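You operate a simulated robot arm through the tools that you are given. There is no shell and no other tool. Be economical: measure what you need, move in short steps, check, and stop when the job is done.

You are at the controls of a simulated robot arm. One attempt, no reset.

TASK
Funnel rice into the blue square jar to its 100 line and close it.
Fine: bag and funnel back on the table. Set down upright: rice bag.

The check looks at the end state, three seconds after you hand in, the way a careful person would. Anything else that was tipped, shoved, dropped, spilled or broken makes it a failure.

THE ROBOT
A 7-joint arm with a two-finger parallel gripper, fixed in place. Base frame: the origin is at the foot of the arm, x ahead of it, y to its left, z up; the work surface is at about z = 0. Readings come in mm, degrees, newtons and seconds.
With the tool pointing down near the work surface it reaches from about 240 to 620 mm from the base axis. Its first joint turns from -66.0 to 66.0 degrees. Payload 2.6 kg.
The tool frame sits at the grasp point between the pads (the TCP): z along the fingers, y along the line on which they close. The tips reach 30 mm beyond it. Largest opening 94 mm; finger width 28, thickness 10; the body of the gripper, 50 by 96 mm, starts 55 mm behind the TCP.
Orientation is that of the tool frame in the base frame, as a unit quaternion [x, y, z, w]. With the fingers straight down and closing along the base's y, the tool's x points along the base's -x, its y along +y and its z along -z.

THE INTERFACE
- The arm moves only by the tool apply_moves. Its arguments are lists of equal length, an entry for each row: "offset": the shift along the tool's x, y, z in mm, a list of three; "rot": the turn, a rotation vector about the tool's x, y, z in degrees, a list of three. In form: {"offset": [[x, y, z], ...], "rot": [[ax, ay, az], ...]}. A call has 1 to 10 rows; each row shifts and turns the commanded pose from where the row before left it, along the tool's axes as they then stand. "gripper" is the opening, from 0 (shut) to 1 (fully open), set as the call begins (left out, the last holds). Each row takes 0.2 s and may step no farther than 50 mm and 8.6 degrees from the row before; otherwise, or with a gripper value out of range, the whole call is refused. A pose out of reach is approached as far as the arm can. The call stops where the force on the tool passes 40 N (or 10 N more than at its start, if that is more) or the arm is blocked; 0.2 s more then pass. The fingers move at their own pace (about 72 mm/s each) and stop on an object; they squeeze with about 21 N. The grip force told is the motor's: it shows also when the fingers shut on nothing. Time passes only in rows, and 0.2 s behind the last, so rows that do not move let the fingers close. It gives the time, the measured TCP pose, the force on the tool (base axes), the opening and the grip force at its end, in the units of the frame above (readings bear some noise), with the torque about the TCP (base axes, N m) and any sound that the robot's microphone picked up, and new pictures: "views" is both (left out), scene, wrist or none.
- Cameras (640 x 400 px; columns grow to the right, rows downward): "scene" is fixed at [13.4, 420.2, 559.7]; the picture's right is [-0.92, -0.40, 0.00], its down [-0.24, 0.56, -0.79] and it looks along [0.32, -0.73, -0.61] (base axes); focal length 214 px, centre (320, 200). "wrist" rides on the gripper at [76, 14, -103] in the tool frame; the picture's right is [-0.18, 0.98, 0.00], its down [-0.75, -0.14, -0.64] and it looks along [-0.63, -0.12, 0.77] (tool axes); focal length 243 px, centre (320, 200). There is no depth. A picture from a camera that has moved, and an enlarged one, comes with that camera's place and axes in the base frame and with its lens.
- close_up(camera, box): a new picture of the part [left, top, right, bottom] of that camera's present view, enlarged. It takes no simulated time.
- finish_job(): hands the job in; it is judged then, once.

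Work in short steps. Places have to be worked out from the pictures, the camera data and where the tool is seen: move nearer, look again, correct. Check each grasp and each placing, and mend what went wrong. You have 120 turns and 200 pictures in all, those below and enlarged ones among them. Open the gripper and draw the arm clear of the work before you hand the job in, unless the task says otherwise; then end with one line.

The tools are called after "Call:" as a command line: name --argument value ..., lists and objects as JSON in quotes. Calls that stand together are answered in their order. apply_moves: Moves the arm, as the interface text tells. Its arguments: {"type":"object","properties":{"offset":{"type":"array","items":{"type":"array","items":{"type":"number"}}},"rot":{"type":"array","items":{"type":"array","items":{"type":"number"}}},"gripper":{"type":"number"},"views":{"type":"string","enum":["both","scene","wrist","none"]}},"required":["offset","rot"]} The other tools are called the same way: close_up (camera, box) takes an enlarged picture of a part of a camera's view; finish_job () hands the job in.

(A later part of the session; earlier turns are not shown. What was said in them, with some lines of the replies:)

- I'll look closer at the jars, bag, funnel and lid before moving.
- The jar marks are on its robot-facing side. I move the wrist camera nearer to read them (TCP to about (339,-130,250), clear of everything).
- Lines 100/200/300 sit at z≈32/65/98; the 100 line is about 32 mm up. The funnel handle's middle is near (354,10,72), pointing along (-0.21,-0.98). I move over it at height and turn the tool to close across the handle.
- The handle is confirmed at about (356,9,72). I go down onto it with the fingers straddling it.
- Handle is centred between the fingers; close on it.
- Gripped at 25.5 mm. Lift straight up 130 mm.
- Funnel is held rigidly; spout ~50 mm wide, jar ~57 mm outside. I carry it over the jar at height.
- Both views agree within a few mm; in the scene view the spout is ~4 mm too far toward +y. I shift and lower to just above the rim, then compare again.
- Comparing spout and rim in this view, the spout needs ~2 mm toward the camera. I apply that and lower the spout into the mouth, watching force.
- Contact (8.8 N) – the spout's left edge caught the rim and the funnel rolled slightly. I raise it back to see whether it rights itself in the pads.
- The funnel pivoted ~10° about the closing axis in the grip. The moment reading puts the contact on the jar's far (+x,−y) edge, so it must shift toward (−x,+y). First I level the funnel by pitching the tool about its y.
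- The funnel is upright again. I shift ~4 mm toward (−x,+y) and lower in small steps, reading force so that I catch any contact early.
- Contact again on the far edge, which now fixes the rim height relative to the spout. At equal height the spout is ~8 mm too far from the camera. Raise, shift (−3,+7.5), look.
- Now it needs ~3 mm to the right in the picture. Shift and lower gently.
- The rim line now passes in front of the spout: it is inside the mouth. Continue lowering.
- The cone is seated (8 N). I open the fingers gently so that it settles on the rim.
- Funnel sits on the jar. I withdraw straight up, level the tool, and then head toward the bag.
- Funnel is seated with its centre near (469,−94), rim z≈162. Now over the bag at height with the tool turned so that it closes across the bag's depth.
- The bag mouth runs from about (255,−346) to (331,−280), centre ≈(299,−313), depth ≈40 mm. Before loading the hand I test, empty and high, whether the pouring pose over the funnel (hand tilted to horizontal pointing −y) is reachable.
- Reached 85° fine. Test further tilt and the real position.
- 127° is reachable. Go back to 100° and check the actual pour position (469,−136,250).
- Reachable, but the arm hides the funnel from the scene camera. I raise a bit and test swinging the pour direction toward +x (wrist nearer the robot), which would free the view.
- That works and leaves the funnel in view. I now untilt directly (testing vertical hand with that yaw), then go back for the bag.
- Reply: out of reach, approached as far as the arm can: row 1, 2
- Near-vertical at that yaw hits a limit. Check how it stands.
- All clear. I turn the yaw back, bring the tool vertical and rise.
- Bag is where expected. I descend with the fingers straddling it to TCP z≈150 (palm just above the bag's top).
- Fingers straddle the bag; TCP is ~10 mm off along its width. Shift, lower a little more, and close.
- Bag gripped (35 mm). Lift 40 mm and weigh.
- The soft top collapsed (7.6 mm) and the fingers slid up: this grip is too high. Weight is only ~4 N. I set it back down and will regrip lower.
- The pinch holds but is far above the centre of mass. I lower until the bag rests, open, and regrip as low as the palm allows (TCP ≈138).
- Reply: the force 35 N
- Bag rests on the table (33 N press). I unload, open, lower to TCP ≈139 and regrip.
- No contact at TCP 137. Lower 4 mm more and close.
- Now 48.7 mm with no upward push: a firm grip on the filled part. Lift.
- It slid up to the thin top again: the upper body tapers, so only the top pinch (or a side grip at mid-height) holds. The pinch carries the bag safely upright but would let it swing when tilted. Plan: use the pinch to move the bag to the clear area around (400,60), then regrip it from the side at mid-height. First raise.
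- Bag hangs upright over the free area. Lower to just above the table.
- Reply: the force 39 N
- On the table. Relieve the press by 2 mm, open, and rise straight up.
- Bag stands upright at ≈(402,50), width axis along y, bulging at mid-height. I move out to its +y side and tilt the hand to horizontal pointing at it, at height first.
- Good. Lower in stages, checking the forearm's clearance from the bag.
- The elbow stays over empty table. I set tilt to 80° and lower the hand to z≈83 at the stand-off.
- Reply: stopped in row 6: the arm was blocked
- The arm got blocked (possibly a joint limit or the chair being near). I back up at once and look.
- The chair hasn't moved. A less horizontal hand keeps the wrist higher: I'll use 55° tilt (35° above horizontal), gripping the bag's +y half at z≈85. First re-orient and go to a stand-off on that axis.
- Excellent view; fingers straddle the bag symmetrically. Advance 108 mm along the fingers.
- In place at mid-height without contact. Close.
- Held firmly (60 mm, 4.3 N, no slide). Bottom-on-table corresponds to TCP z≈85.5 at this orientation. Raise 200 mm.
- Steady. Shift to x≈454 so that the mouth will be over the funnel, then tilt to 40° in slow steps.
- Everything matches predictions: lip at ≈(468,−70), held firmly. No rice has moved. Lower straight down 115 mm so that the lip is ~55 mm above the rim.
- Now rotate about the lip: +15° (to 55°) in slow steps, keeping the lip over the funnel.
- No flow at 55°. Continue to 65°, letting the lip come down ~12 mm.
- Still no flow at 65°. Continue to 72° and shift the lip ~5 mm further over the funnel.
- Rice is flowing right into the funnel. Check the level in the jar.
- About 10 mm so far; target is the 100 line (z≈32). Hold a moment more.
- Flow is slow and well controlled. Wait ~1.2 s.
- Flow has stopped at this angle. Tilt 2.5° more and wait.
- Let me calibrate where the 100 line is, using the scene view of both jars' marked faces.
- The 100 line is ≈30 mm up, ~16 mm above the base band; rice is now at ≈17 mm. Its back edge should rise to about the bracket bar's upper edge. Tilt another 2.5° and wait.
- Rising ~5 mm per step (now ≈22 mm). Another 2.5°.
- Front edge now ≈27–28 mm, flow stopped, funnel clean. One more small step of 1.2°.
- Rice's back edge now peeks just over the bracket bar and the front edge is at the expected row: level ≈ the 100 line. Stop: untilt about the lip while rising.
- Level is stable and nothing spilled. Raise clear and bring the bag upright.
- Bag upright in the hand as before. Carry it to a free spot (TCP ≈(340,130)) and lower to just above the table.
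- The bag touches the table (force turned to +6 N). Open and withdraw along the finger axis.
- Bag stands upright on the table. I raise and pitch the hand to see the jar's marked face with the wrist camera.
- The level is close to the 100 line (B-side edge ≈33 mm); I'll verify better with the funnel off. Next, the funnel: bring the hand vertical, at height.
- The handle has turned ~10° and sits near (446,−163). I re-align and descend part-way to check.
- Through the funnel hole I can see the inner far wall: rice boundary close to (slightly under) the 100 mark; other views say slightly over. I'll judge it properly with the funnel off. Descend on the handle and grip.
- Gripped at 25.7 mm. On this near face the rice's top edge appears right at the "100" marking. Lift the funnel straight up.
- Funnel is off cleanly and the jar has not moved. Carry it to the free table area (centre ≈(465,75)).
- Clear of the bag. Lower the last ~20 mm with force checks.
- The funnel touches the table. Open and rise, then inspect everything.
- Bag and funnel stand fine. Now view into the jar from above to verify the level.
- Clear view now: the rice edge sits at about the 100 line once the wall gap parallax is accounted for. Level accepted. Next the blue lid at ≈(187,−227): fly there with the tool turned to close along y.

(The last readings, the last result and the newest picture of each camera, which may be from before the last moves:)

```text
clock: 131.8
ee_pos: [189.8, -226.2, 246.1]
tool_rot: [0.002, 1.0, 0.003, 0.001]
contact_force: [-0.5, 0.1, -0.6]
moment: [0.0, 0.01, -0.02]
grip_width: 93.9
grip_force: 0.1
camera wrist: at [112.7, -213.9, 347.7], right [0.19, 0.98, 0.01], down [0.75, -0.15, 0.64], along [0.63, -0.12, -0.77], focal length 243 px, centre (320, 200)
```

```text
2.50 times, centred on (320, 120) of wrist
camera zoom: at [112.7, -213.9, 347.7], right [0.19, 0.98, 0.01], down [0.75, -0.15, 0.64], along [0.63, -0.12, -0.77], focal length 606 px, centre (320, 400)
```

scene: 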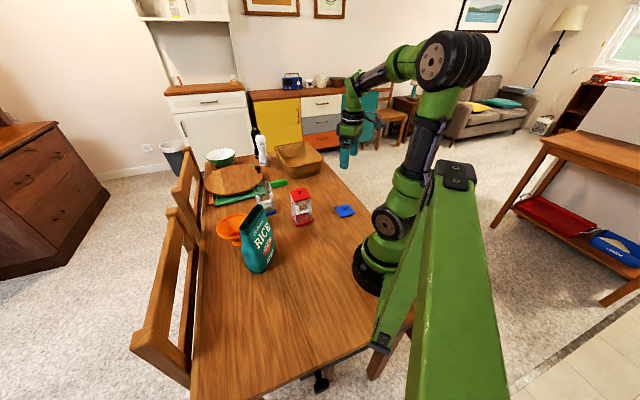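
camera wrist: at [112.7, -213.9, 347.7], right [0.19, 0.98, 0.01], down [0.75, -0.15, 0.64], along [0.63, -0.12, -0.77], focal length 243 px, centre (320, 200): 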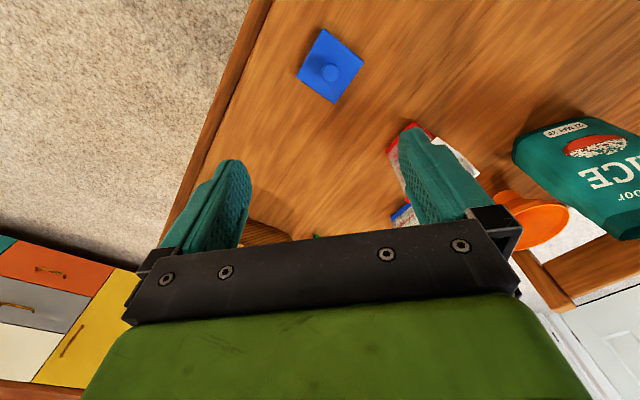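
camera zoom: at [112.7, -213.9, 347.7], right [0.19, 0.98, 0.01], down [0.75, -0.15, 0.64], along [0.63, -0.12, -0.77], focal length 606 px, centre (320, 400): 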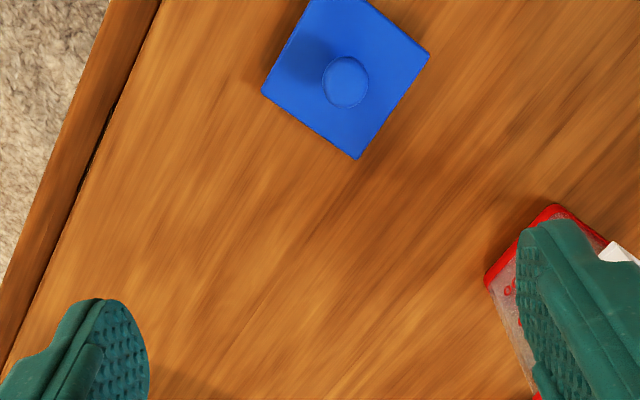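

Knob is at ≈(184,−214); the lid's corners lie along ±x/±y, same as the jar's. Move over it and descend part-way with the gripper half-open.

Call:
apply_moves --offset '[[6, 12, 20], [0, 0, 45], [0, 0, 45], [0, 0, 45], [0, 0, 15], [0, 0, 0]]' --rot '[[0, 0, 0], [0, 0, 0], [0, 0, 0], [0, 0, 0], [0, 0, 0], [0, 0, 0]]' --gripper 0.55 --views "none"

Call:
close_up --camera "wrist" --box '[220, 100, 420, 240]'

Call:
close_up --camera "scene" --box '[315, 180, 375, 230]'

```text
clock: 133.2
ee_pos: [182.3, -214.3, 75.2]
tool_rot: [0.001, 1.0, 0.003, 0.001]
contact_force: [0.2, 0.9, -0.1]
moment: [0.01, 0.0, 0.02]
grip_width: 52.1
grip_force: 0.1
```

```text
2.86 times, centred on (320, 170) of wrist
camera zoom: at [106.8, -201.6, 176.6], right [0.19, 0.98, 0.01], down [0.75, -0.15, 0.64], along [0.63, -0.11, -0.77], focal length 693 px, centre (320, 286)
```

zoom: 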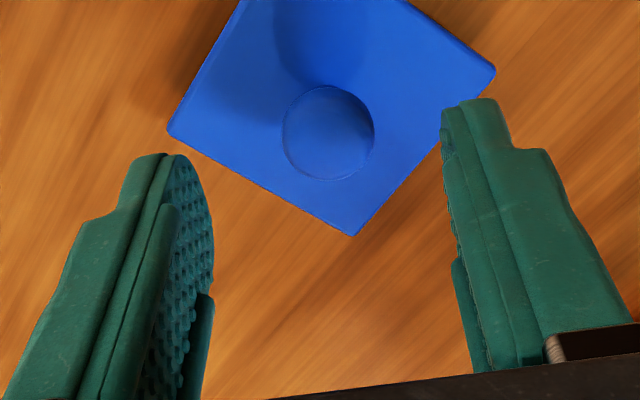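

```text
8.00 times, centred on (345, 205) of scene
camera zoom: at [13.4, 420.2, 559.7], right [-0.92, -0.4, 0.0], down [-0.24, 0.56, -0.79], along [0.32, -0.73, -0.61], focal length 1716 px, centre (120, 160)
```

zoom: 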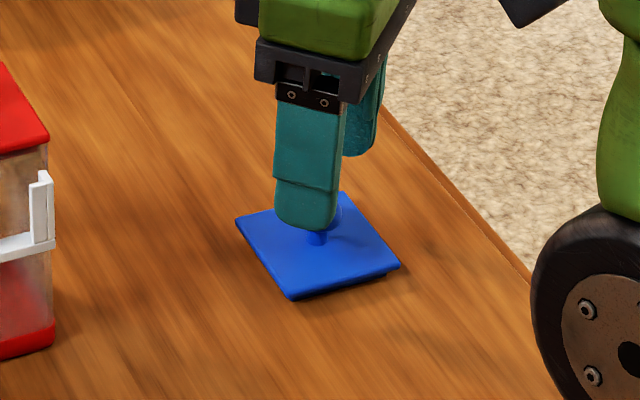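

Knob is centred between the fingers. Descend to TCP z≈47 and close on the knob.

Call:
apply_moves --offset '[[0, 1, 15], [0, 0, 13], [0, 0, 0]]' --rot '[[0, 0, 0], [0, 0, 0], [0, 0, 0]]' --views "none"

Call:
close_up --camera "scene" --box '[315, 180, 375, 230]'

```text
clock: 134.0
ee_pos: [183.1, -212.8, 45.0]
tool_rot: [0.001, 1.0, 0.003, 0.001]
contact_force: [-0.6, 0.2, -0.2]
moment: [-0.01, -0.01, 0.03]
grip_width: 51.7
grip_force: 0.0
```

```text
8.00 times, centred on (345, 205) of scene
camera zoom: at [13.4, 420.2, 559.7], right [-0.92, -0.4, 0.0], down [-0.24, 0.56, -0.79], along [0.32, -0.73, -0.61], focal length 1716 px, centre (120, 160)
```

zoom: 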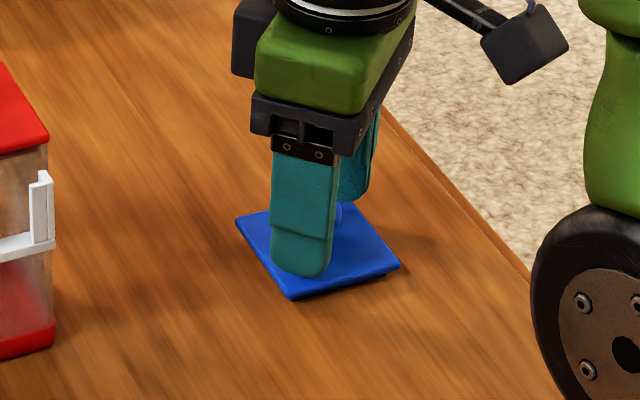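

Call:
apply_moves --offset '[[0, 0, 0], [0, 0, 0], [0, 0, 0], [0, 0, 0]]' --rot '[[0, 0, 0], [0, 0, 0], [0, 0, 0], [0, 0, 0]]' --gripper 0 --views "none"

Call:
apply_moves --offset '[[0, 0, -10], [0, 0, -30], [0, 0, -40], [0, 0, -45], [0, 0, -45], [0, 0, 0]]' --rot '[[0, 0, 0], [0, 0, 0], [0, 0, 0], [0, 0, 0], [0, 0, 0], [0, 0, 0]]' --views "none"

Call:
close_up --camera "scene" --box '[310, 130, 390, 210]'

Call:
close_up --camera "wrist" --box '[240, 100, 400, 240]'

```text
clock: 135.0
ee_pos: [182.1, -212.4, 46.5]
tool_rot: [0.001, 1.0, 0.003, 0.0]
contact_force: [-0.5, 0.0, 0.1]
moment: [0.0, 0.03, 0.0]
grip_width: 20.0
grip_force: 21.4
```

```text
clock: 136.4
ee_pos: [180.7, -212.9, 216.3]
tool_rot: [0.001, 1.0, 0.002, 0.001]
contact_force: [-0.6, -0.5, 0.0]
moment: [0.0, 0.01, 0.04]
grip_width: 19.7
grip_force: 21.1
```

```text
5.00 times, centred on (350, 170) of scene
camera zoom: at [13.4, 420.2, 559.7], right [-0.92, -0.4, 0.0], down [-0.24, 0.56, -0.79], along [0.32, -0.73, -0.61], focal length 1072 px, centre (170, 350)
```

zoom: 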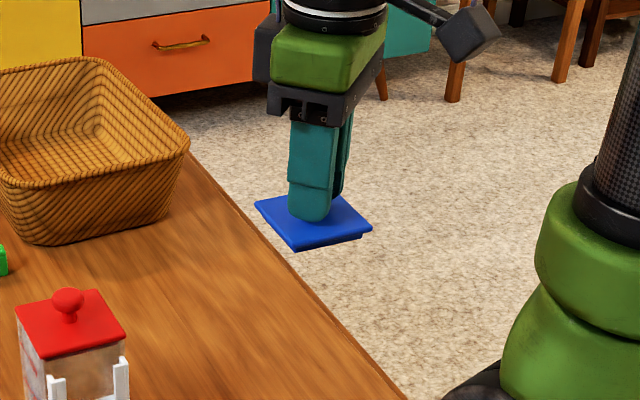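

```text
2.86 times, centred on (320, 170) of wrist
camera zoom: at [105.0, -200.0, 317.9], right [0.19, 0.98, 0.01], down [0.75, -0.15, 0.64], along [0.63, -0.11, -0.77], focal length 693 px, centre (320, 286)
```

zoom: 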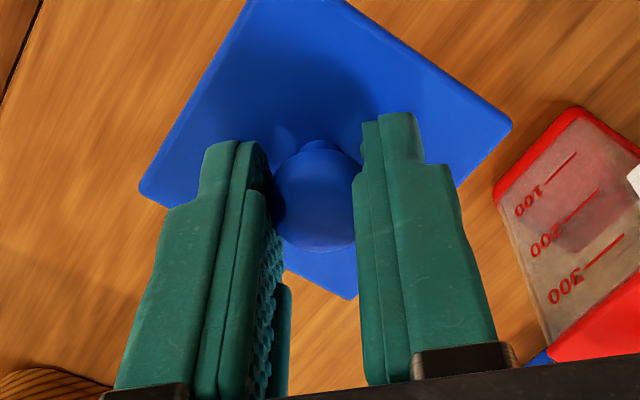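

Lid is held level by its knob. Carry it over the jar (centre ≈(471,−97)), with a 2.5° yaw correction, passing above the red jar.

Call:
apply_moves --offset '[[0, 0, -25], [-41.6, 16.6, 0], [-41.6, 16.6, 0], [-41.6, 16.6, 0], [-41.6, 16.6, 0], [-41.6, 16.6, 0], [-41.6, 16.6, 0], [-41, 16.4, 0], [0, 0, 25], [0, 0, 25]]' --rot '[[0, 0, 0], [0, 0, 0], [0, 0, 0], [0, 0, 0], [0, 0, 0], [0, 0, 0], [0, 0, 0], [0, 0, 0], [0, 0, -2.5], [0, 0, 0]]' --views "none"

Call:
close_up --camera "scene" --box '[240, 150, 300, 220]'

Call:
close_up --camera "wrist" --box '[240, 80, 400, 240]'

```text
clock: 138.6
ee_pos: [473.7, -97.8, 192.8]
tool_rot: [-0.022, 1.0, 0.003, 0.001]
contact_force: [0.8, -0.2, 0.0]
moment: [-0.02, -0.04, -0.02]
grip_width: 19.9
grip_force: 20.9
```

```text
5.71 times, centred on (270, 185) of scene
camera zoom: at [13.4, 420.2, 559.7], right [-0.92, -0.4, 0.0], down [-0.24, 0.56, -0.79], along [0.32, -0.73, -0.61], focal length 1226 px, centre (606, 286)
```

zoom: 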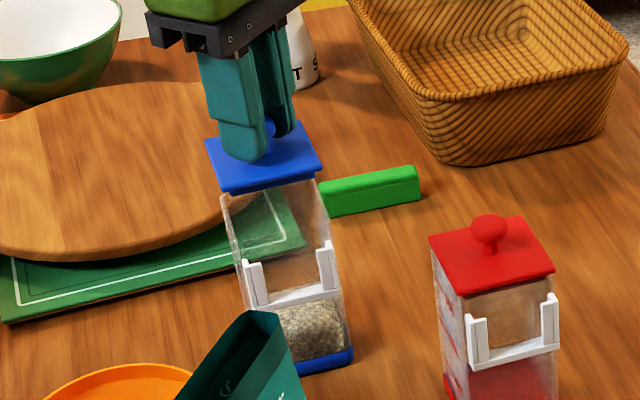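

```text
2.50 times, centred on (320, 160) of wrist
camera zoom: at [396.8, -88.2, 295.5], right [0.14, 0.99, 0.01], down [0.76, -0.11, 0.64], along [0.64, -0.09, -0.77], focal length 606 px, centre (320, 300)
```

zoom: 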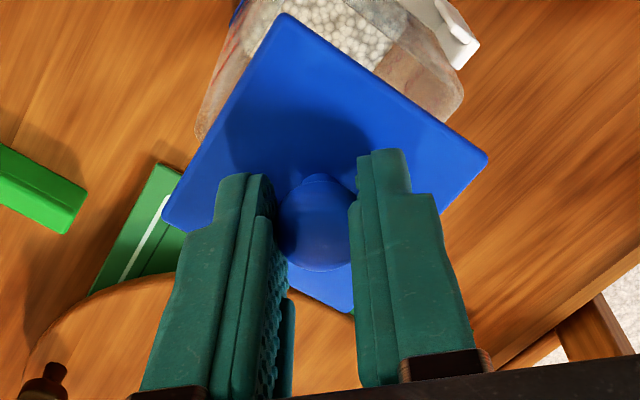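

Relative to the jar rim, the lid centre is off by about (+4,−3) mm. Correct that and lower to ~8 mm above the rim, then compare again.

Call:
apply_moves --offset '[[4.4, 3, 0], [0, 0, 10], [0, 0, 9], [0, 0, 0]]' --rot '[[0, 0, 0], [0, 0, 0], [0, 0, 0], [0, 0, 0]]' --views "none"

Call:
close_up --camera "scene" --box '[249, 172, 281, 192]'

Call:
close_up --camera "wrist" --box '[240, 80, 400, 200]'

```text
clock: 139.6
ee_pos: [469.8, -95.1, 174.4]
tool_rot: [-0.021, 1.0, 0.003, 0.0]
contact_force: [-0.7, -0.4, -1.0]
moment: [-0.02, 0.01, -0.01]
grip_width: 20.1
grip_force: 20.6
```

```text
16.00 times, centred on (265, 182) of scene
camera zoom: at [13.4, 420.2, 559.7], right [-0.92, -0.4, 0.0], down [-0.24, 0.56, -0.79], along [0.32, -0.73, -0.61], focal length 3432 px, centre (1200, 488)
```

zoom: 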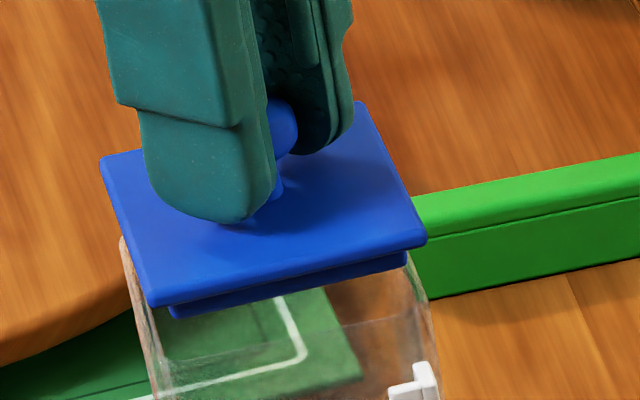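

```text
3.33 times, centred on (320, 140) of wrist
camera zoom: at [393.0, -85.9, 276.6], right [0.14, 0.99, 0.01], down [0.76, -0.11, 0.64], along [0.64, -0.09, -0.77], focal length 809 px, centre (320, 400)
```

zoom: 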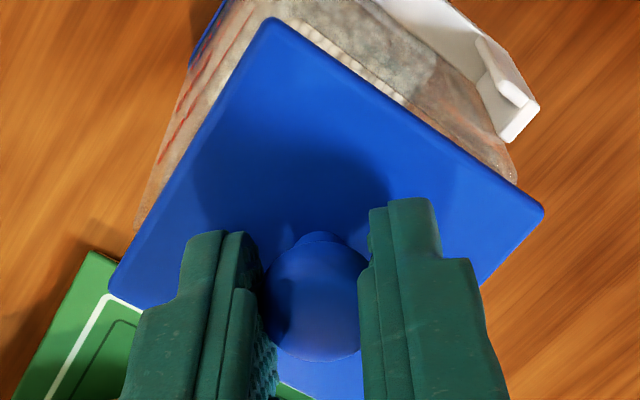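

The lid looks ~3° over-rotated versus the rim and within ~2 mm. I undo the yaw tweak, nudge slightly, and lower in small steps.

Call:
apply_moves --offset '[[1.2, 0.4, 0], [0, 0, 4], [0, 0, 0]]' --rot '[[0, 0, 2.5], [0, 0, 0], [0, 0, 0]]' --views "none"

Call:
close_up --camera "scene" --box '[249, 172, 281, 192]'

```text
clock: 140.4
ee_pos: [468.6, -93.3, 170.3]
tool_rot: [0.001, 1.0, 0.003, 0.002]
contact_force: [0.2, 0.8, -0.1]
moment: [-0.02, 0.01, 0.02]
grip_width: 19.9
grip_force: 21.2
```

```text
16.00 times, centred on (265, 182) of scene
camera zoom: at [13.4, 420.2, 559.7], right [-0.92, -0.4, 0.0], down [-0.24, 0.56, -0.79], along [0.32, -0.73, -0.61], focal length 3432 px, centre (1200, 488)
```

zoom: 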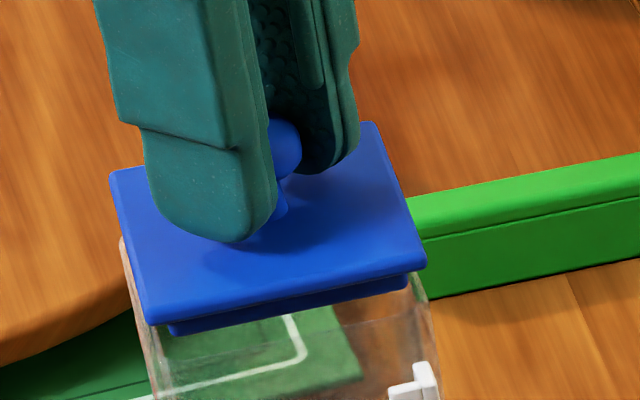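

Edges are now parallel and aligned within ~1 mm. Nudge 1 mm and lower.

Call:
apply_moves --offset '[[0.8, 0, 0], [0, 0, 2], [0, 0, 2], [0, 0, 0]]' --rot '[[0, 0, 0], [0, 0, 0], [0, 0, 0], [0, 0, 0]]' --views "none"

Call:
apply_moves --offset '[[0, 0, 2], [0, 0, 0]]' --rot '[[0, 0, 0], [0, 0, 0]]' --views "none"

Call:
apply_moves --offset '[[0, 0, 2], [0, 0, 0]]' --rot '[[0, 0, 0], [0, 0, 0]]' --views "none"

Call:
close_up --camera "scene" --box '[249, 172, 281, 192]'

```text
clock: 141.4
ee_pos: [467.2, -94.3, 165.7]
tool_rot: [0.001, 1.0, 0.003, 0.002]
contact_force: [0.0, 0.1, -1.1]
moment: [-0.05, -0.02, -0.04]
grip_width: 19.9
grip_force: 20.7
```

```text
clock: 142.0
ee_pos: [468.3, -94.5, 164.5]
tool_rot: [0.001, 1.0, 0.002, 0.002]
contact_force: [-3.2, -1.2, 6.5]
moment: [0.13, 0.18, 0.02]
grip_width: 19.8
grip_force: 20.8
```

```text
clock: 142.6
ee_pos: [469.0, -93.5, 162.1]
tool_rot: [0.0, 1.0, 0.003, 0.002]
contact_force: [1.2, -0.8, 13.2]
moment: [-0.05, 0.41, -0.02]
grip_width: 20.2
grip_force: 21.1
```

```text
16.00 times, centred on (265, 182) of scene
camera zoom: at [13.3, 420.2, 559.7], right [-0.92, -0.4, 0.0], down [-0.24, 0.56, -0.79], along [0.32, -0.73, -0.61], focal length 3432 px, centre (1200, 488)
```

zoom: 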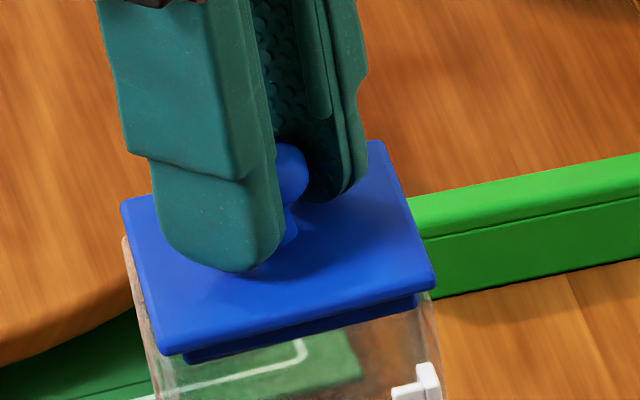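

Contact along the jar's front (A–B) edge: the lid is slightly too near the camera side. Raise 4 mm, shift (+1.3,−1.5), lower again.

Call:
apply_moves --offset '[[0, 0, -4], [-1.3, -1.5, 0], [0, 0, 2], [0, 0, 0]]' --rot '[[0, 0, 0], [0, 0, 0], [0, 0, 0], [0, 0, 0]]' --views "none"

Call:
apply_moves --offset '[[0, 0, 2], [0, 0, 0]]' --rot '[[0, 0, 0], [0, 0, 0]]' --views "none"

Call:
close_up --camera "scene" --box '[249, 172, 281, 192]'

```text
clock: 143.6
ee_pos: [468.5, -95.0, 164.2]
tool_rot: [0.001, 1.0, 0.003, 0.002]
contact_force: [0.1, 0.0, -0.4]
moment: [-0.01, -0.01, -0.01]
grip_width: 19.8
grip_force: 21.2
```

```text
clock: 144.2
ee_pos: [468.6, -95.3, 163.7]
tool_rot: [0.001, 1.0, 0.002, 0.002]
contact_force: [0.7, -0.1, 4.4]
moment: [-0.05, 0.19, 0.0]
grip_width: 19.7
grip_force: 21.0
```

```text
16.00 times, centred on (265, 182) of scene
camera zoom: at [13.3, 420.2, 559.7], right [-0.92, -0.4, 0.0], down [-0.24, 0.56, -0.79], along [0.32, -0.73, -0.61], focal length 3432 px, centre (1200, 488)
```

zoom: 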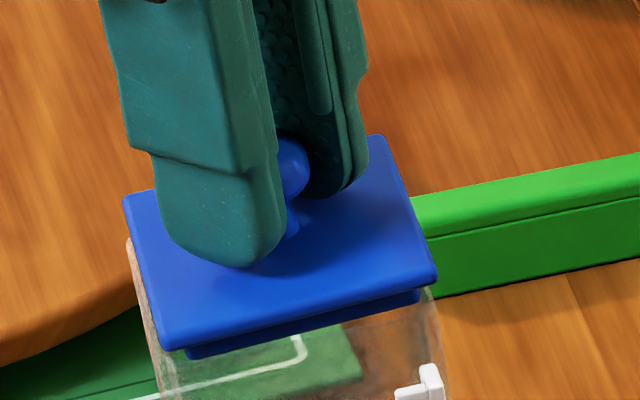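

Contact is now only at the −x corner: shift +2 mm in x and try again.

Call:
apply_moves --offset '[[0, 0, -3], [-2.2, 0.3, 0], [0, 0, 3], [0, 0, 0]]' --rot '[[0, 0, 0], [0, 0, 0], [0, 0, 0], [0, 0, 0]]' --views "none"

Call:
apply_moves --offset '[[0, 0, 2], [0, 0, 0]]' --rot '[[0, 0, 0], [0, 0, 0]]' --views "none"

Call:
close_up --camera "scene" --box '[249, 172, 281, 192]'

```text
clock: 145.2
ee_pos: [470.5, -95.4, 162.0]
tool_rot: [0.0, 1.0, 0.002, 0.002]
contact_force: [-0.5, 0.9, 0.4]
moment: [0.02, -0.03, 0.01]
grip_width: 20.1
grip_force: 21.1
```

```text
clock: 145.8
ee_pos: [470.1, -94.6, 160.9]
tool_rot: [0.0, 1.0, 0.002, 0.001]
contact_force: [-0.5, 0.2, -0.1]
moment: [0.0, 0.01, -0.04]
grip_width: 20.1
grip_force: 21.1
```

```text
16.00 times, centred on (265, 182) of scene
camera zoom: at [13.4, 420.2, 559.7], right [-0.92, -0.4, 0.0], down [-0.24, 0.56, -0.79], along [0.32, -0.73, -0.61], focal length 3432 px, centre (1200, 488)
```

zoom: 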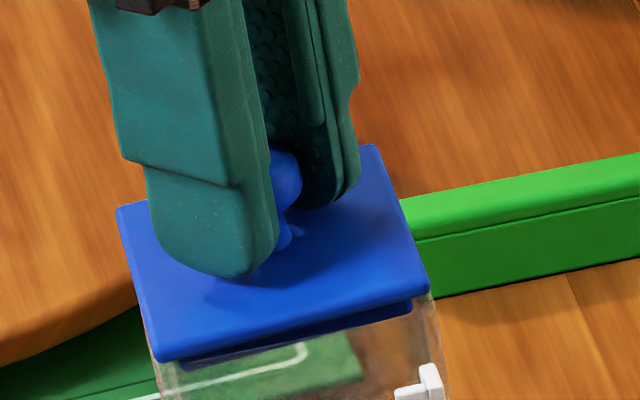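

No force and the plug is entering the mouth. Continue down.

Call:
apply_moves --offset '[[0, 0, 2], [0, 0, 0]]' --rot '[[0, 0, 0], [0, 0, 0]]' --views "none"

Call:
apply_moves --offset '[[0, 0, 2], [0, 0, 0]]' --rot '[[0, 0, 0], [0, 0, 0]]' --views "none"

Call:
apply_moves --offset '[[0, 0, 1.5], [0, 0, 0]]' --rot '[[0, 0, 0], [0, 0, 0]]' --views "none"

Call:
close_up --camera "scene" --box '[249, 174, 281, 194]'

```text
clock: 146.4
ee_pos: [471.3, -94.8, 158.1]
tool_rot: [0.001, 1.0, 0.002, 0.001]
contact_force: [-2.5, 0.7, 6.2]
moment: [0.22, 0.07, 0.01]
grip_width: 20.2
grip_force: 20.9
```

```text
clock: 147.0
ee_pos: [470.5, -95.4, 157.4]
tool_rot: [0.0, 1.0, 0.003, 0.002]
contact_force: [-4.4, 0.4, 16.4]
moment: [0.0, -0.18, -0.02]
grip_width: 20.0
grip_force: 20.7
heard: snap
```

```text
clock: 147.6
ee_pos: [470.7, -94.5, 155.4]
tool_rot: [0.001, 1.0, 0.003, 0.001]
contact_force: [-6.0, 0.0, 24.6]
moment: [-0.01, -0.02, -0.02]
grip_width: 20.0
grip_force: 21.0
```

```text
16.00 times, centred on (265, 184) of scene
camera zoom: at [13.2, 420.3, 559.7], right [-0.92, -0.4, 0.0], down [-0.24, 0.56, -0.79], along [0.32, -0.73, -0.61], focal length 3432 px, centre (1200, 456)
```

zoom: 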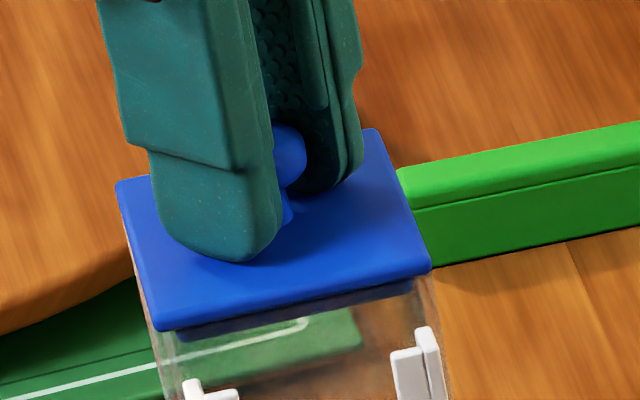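

A snap was heard: the lid has snapped home and looks flush. Open gently and rise straight up.

Call:
apply_moves --offset '[[0, 0, -1.5], [0, 0, 0], [0, 0, 0]]' --rot '[[0, 0, 0], [0, 0, 0], [0, 0, 0]]' --gripper 0.5 --views "none"

Call:
apply_moves --offset '[[0, 0, -20], [0, 0, -45], [0, 0, -50], [0, 0, -50], [40, 0, 0], [40, 0, 0], [0, 0, 0]]' --rot '[[0, 0, 0], [0, 0, 0], [0, 0, 0], [0, 0, 0], [0, 0, 0], [0, 0, 0], [0, 0, 0]]'

Call:
close_up --camera "scene" --box '[200, 140, 360, 280]'

Call:
close_up --camera "scene" --box '[245, 170, 290, 220]'

```text
clock: 148.4
ee_pos: [470.4, -95.5, 154.8]
tool_rot: [0.0, 1.0, 0.003, -0.001]
contact_force: [-0.4, -0.4, -0.7]
moment: [0.0, 0.03, 0.0]
grip_width: 46.9
grip_force: 0.1
```

```text
clock: 150.0
ee_pos: [389.6, -95.9, 322.6]
tool_rot: [0.001, 1.0, 0.003, 0.0]
contact_force: [0.1, 0.1, 0.3]
moment: [-0.01, 0.0, 0.03]
grip_width: 46.7
grip_force: 0.0
camera wrist: at [313.1, -83.3, 425.1], right [0.19, 0.98, 0.01], down [0.75, -0.15, 0.64], along [0.63, -0.11, -0.77], focal length 243 px, centre (320, 200)
```

scene: 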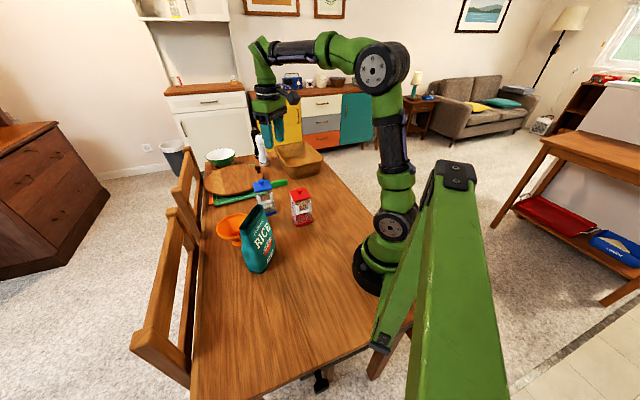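
wrist: 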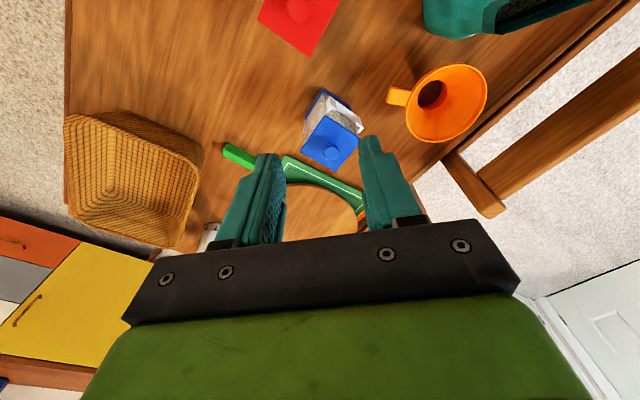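

```text
2.86 times, centred on (280, 210) of scene
camera zoom: at [13.4, 420.2, 559.7], right [-0.92, -0.4, 0.0], down [-0.24, 0.56, -0.79], along [0.32, -0.73, -0.61], focal length 613 px, centre (434, 171)
```

zoom: 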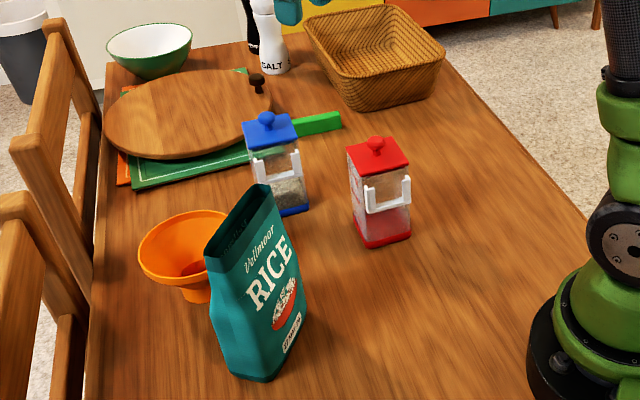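

```text
8.00 times, centred on (268, 195) of scene
camera zoom: at [13.4, 420.2, 559.7], right [-0.92, -0.4, 0.0], down [-0.24, 0.56, -0.79], along [0.32, -0.73, -0.61], focal length 1716 px, centre (740, 240)
```

zoom: 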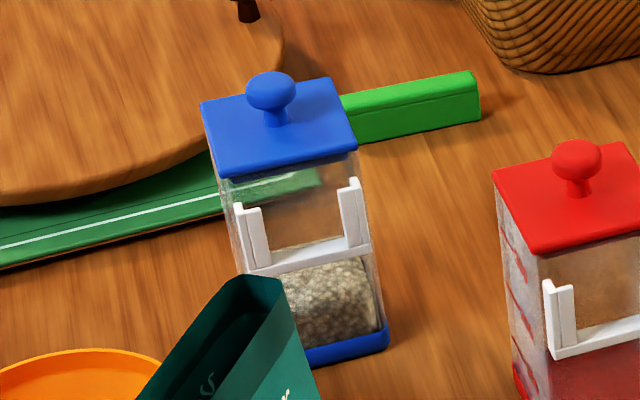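

The lid is seated like the red jar's, the bag and funnel stand upright on the table, nothing is spilled, and the gripper is open and clear. Handing in.

Call:
finish_job

```text
The job is handed in.
```

The blue jar is filled to about its 100 line, judged by eye, and its lid snapped shut. The rice bag stands upright and the funnel is back on the table, both in new spots. I saw no spilled rice; the jar shifted a millimetre or two while the lid went on.
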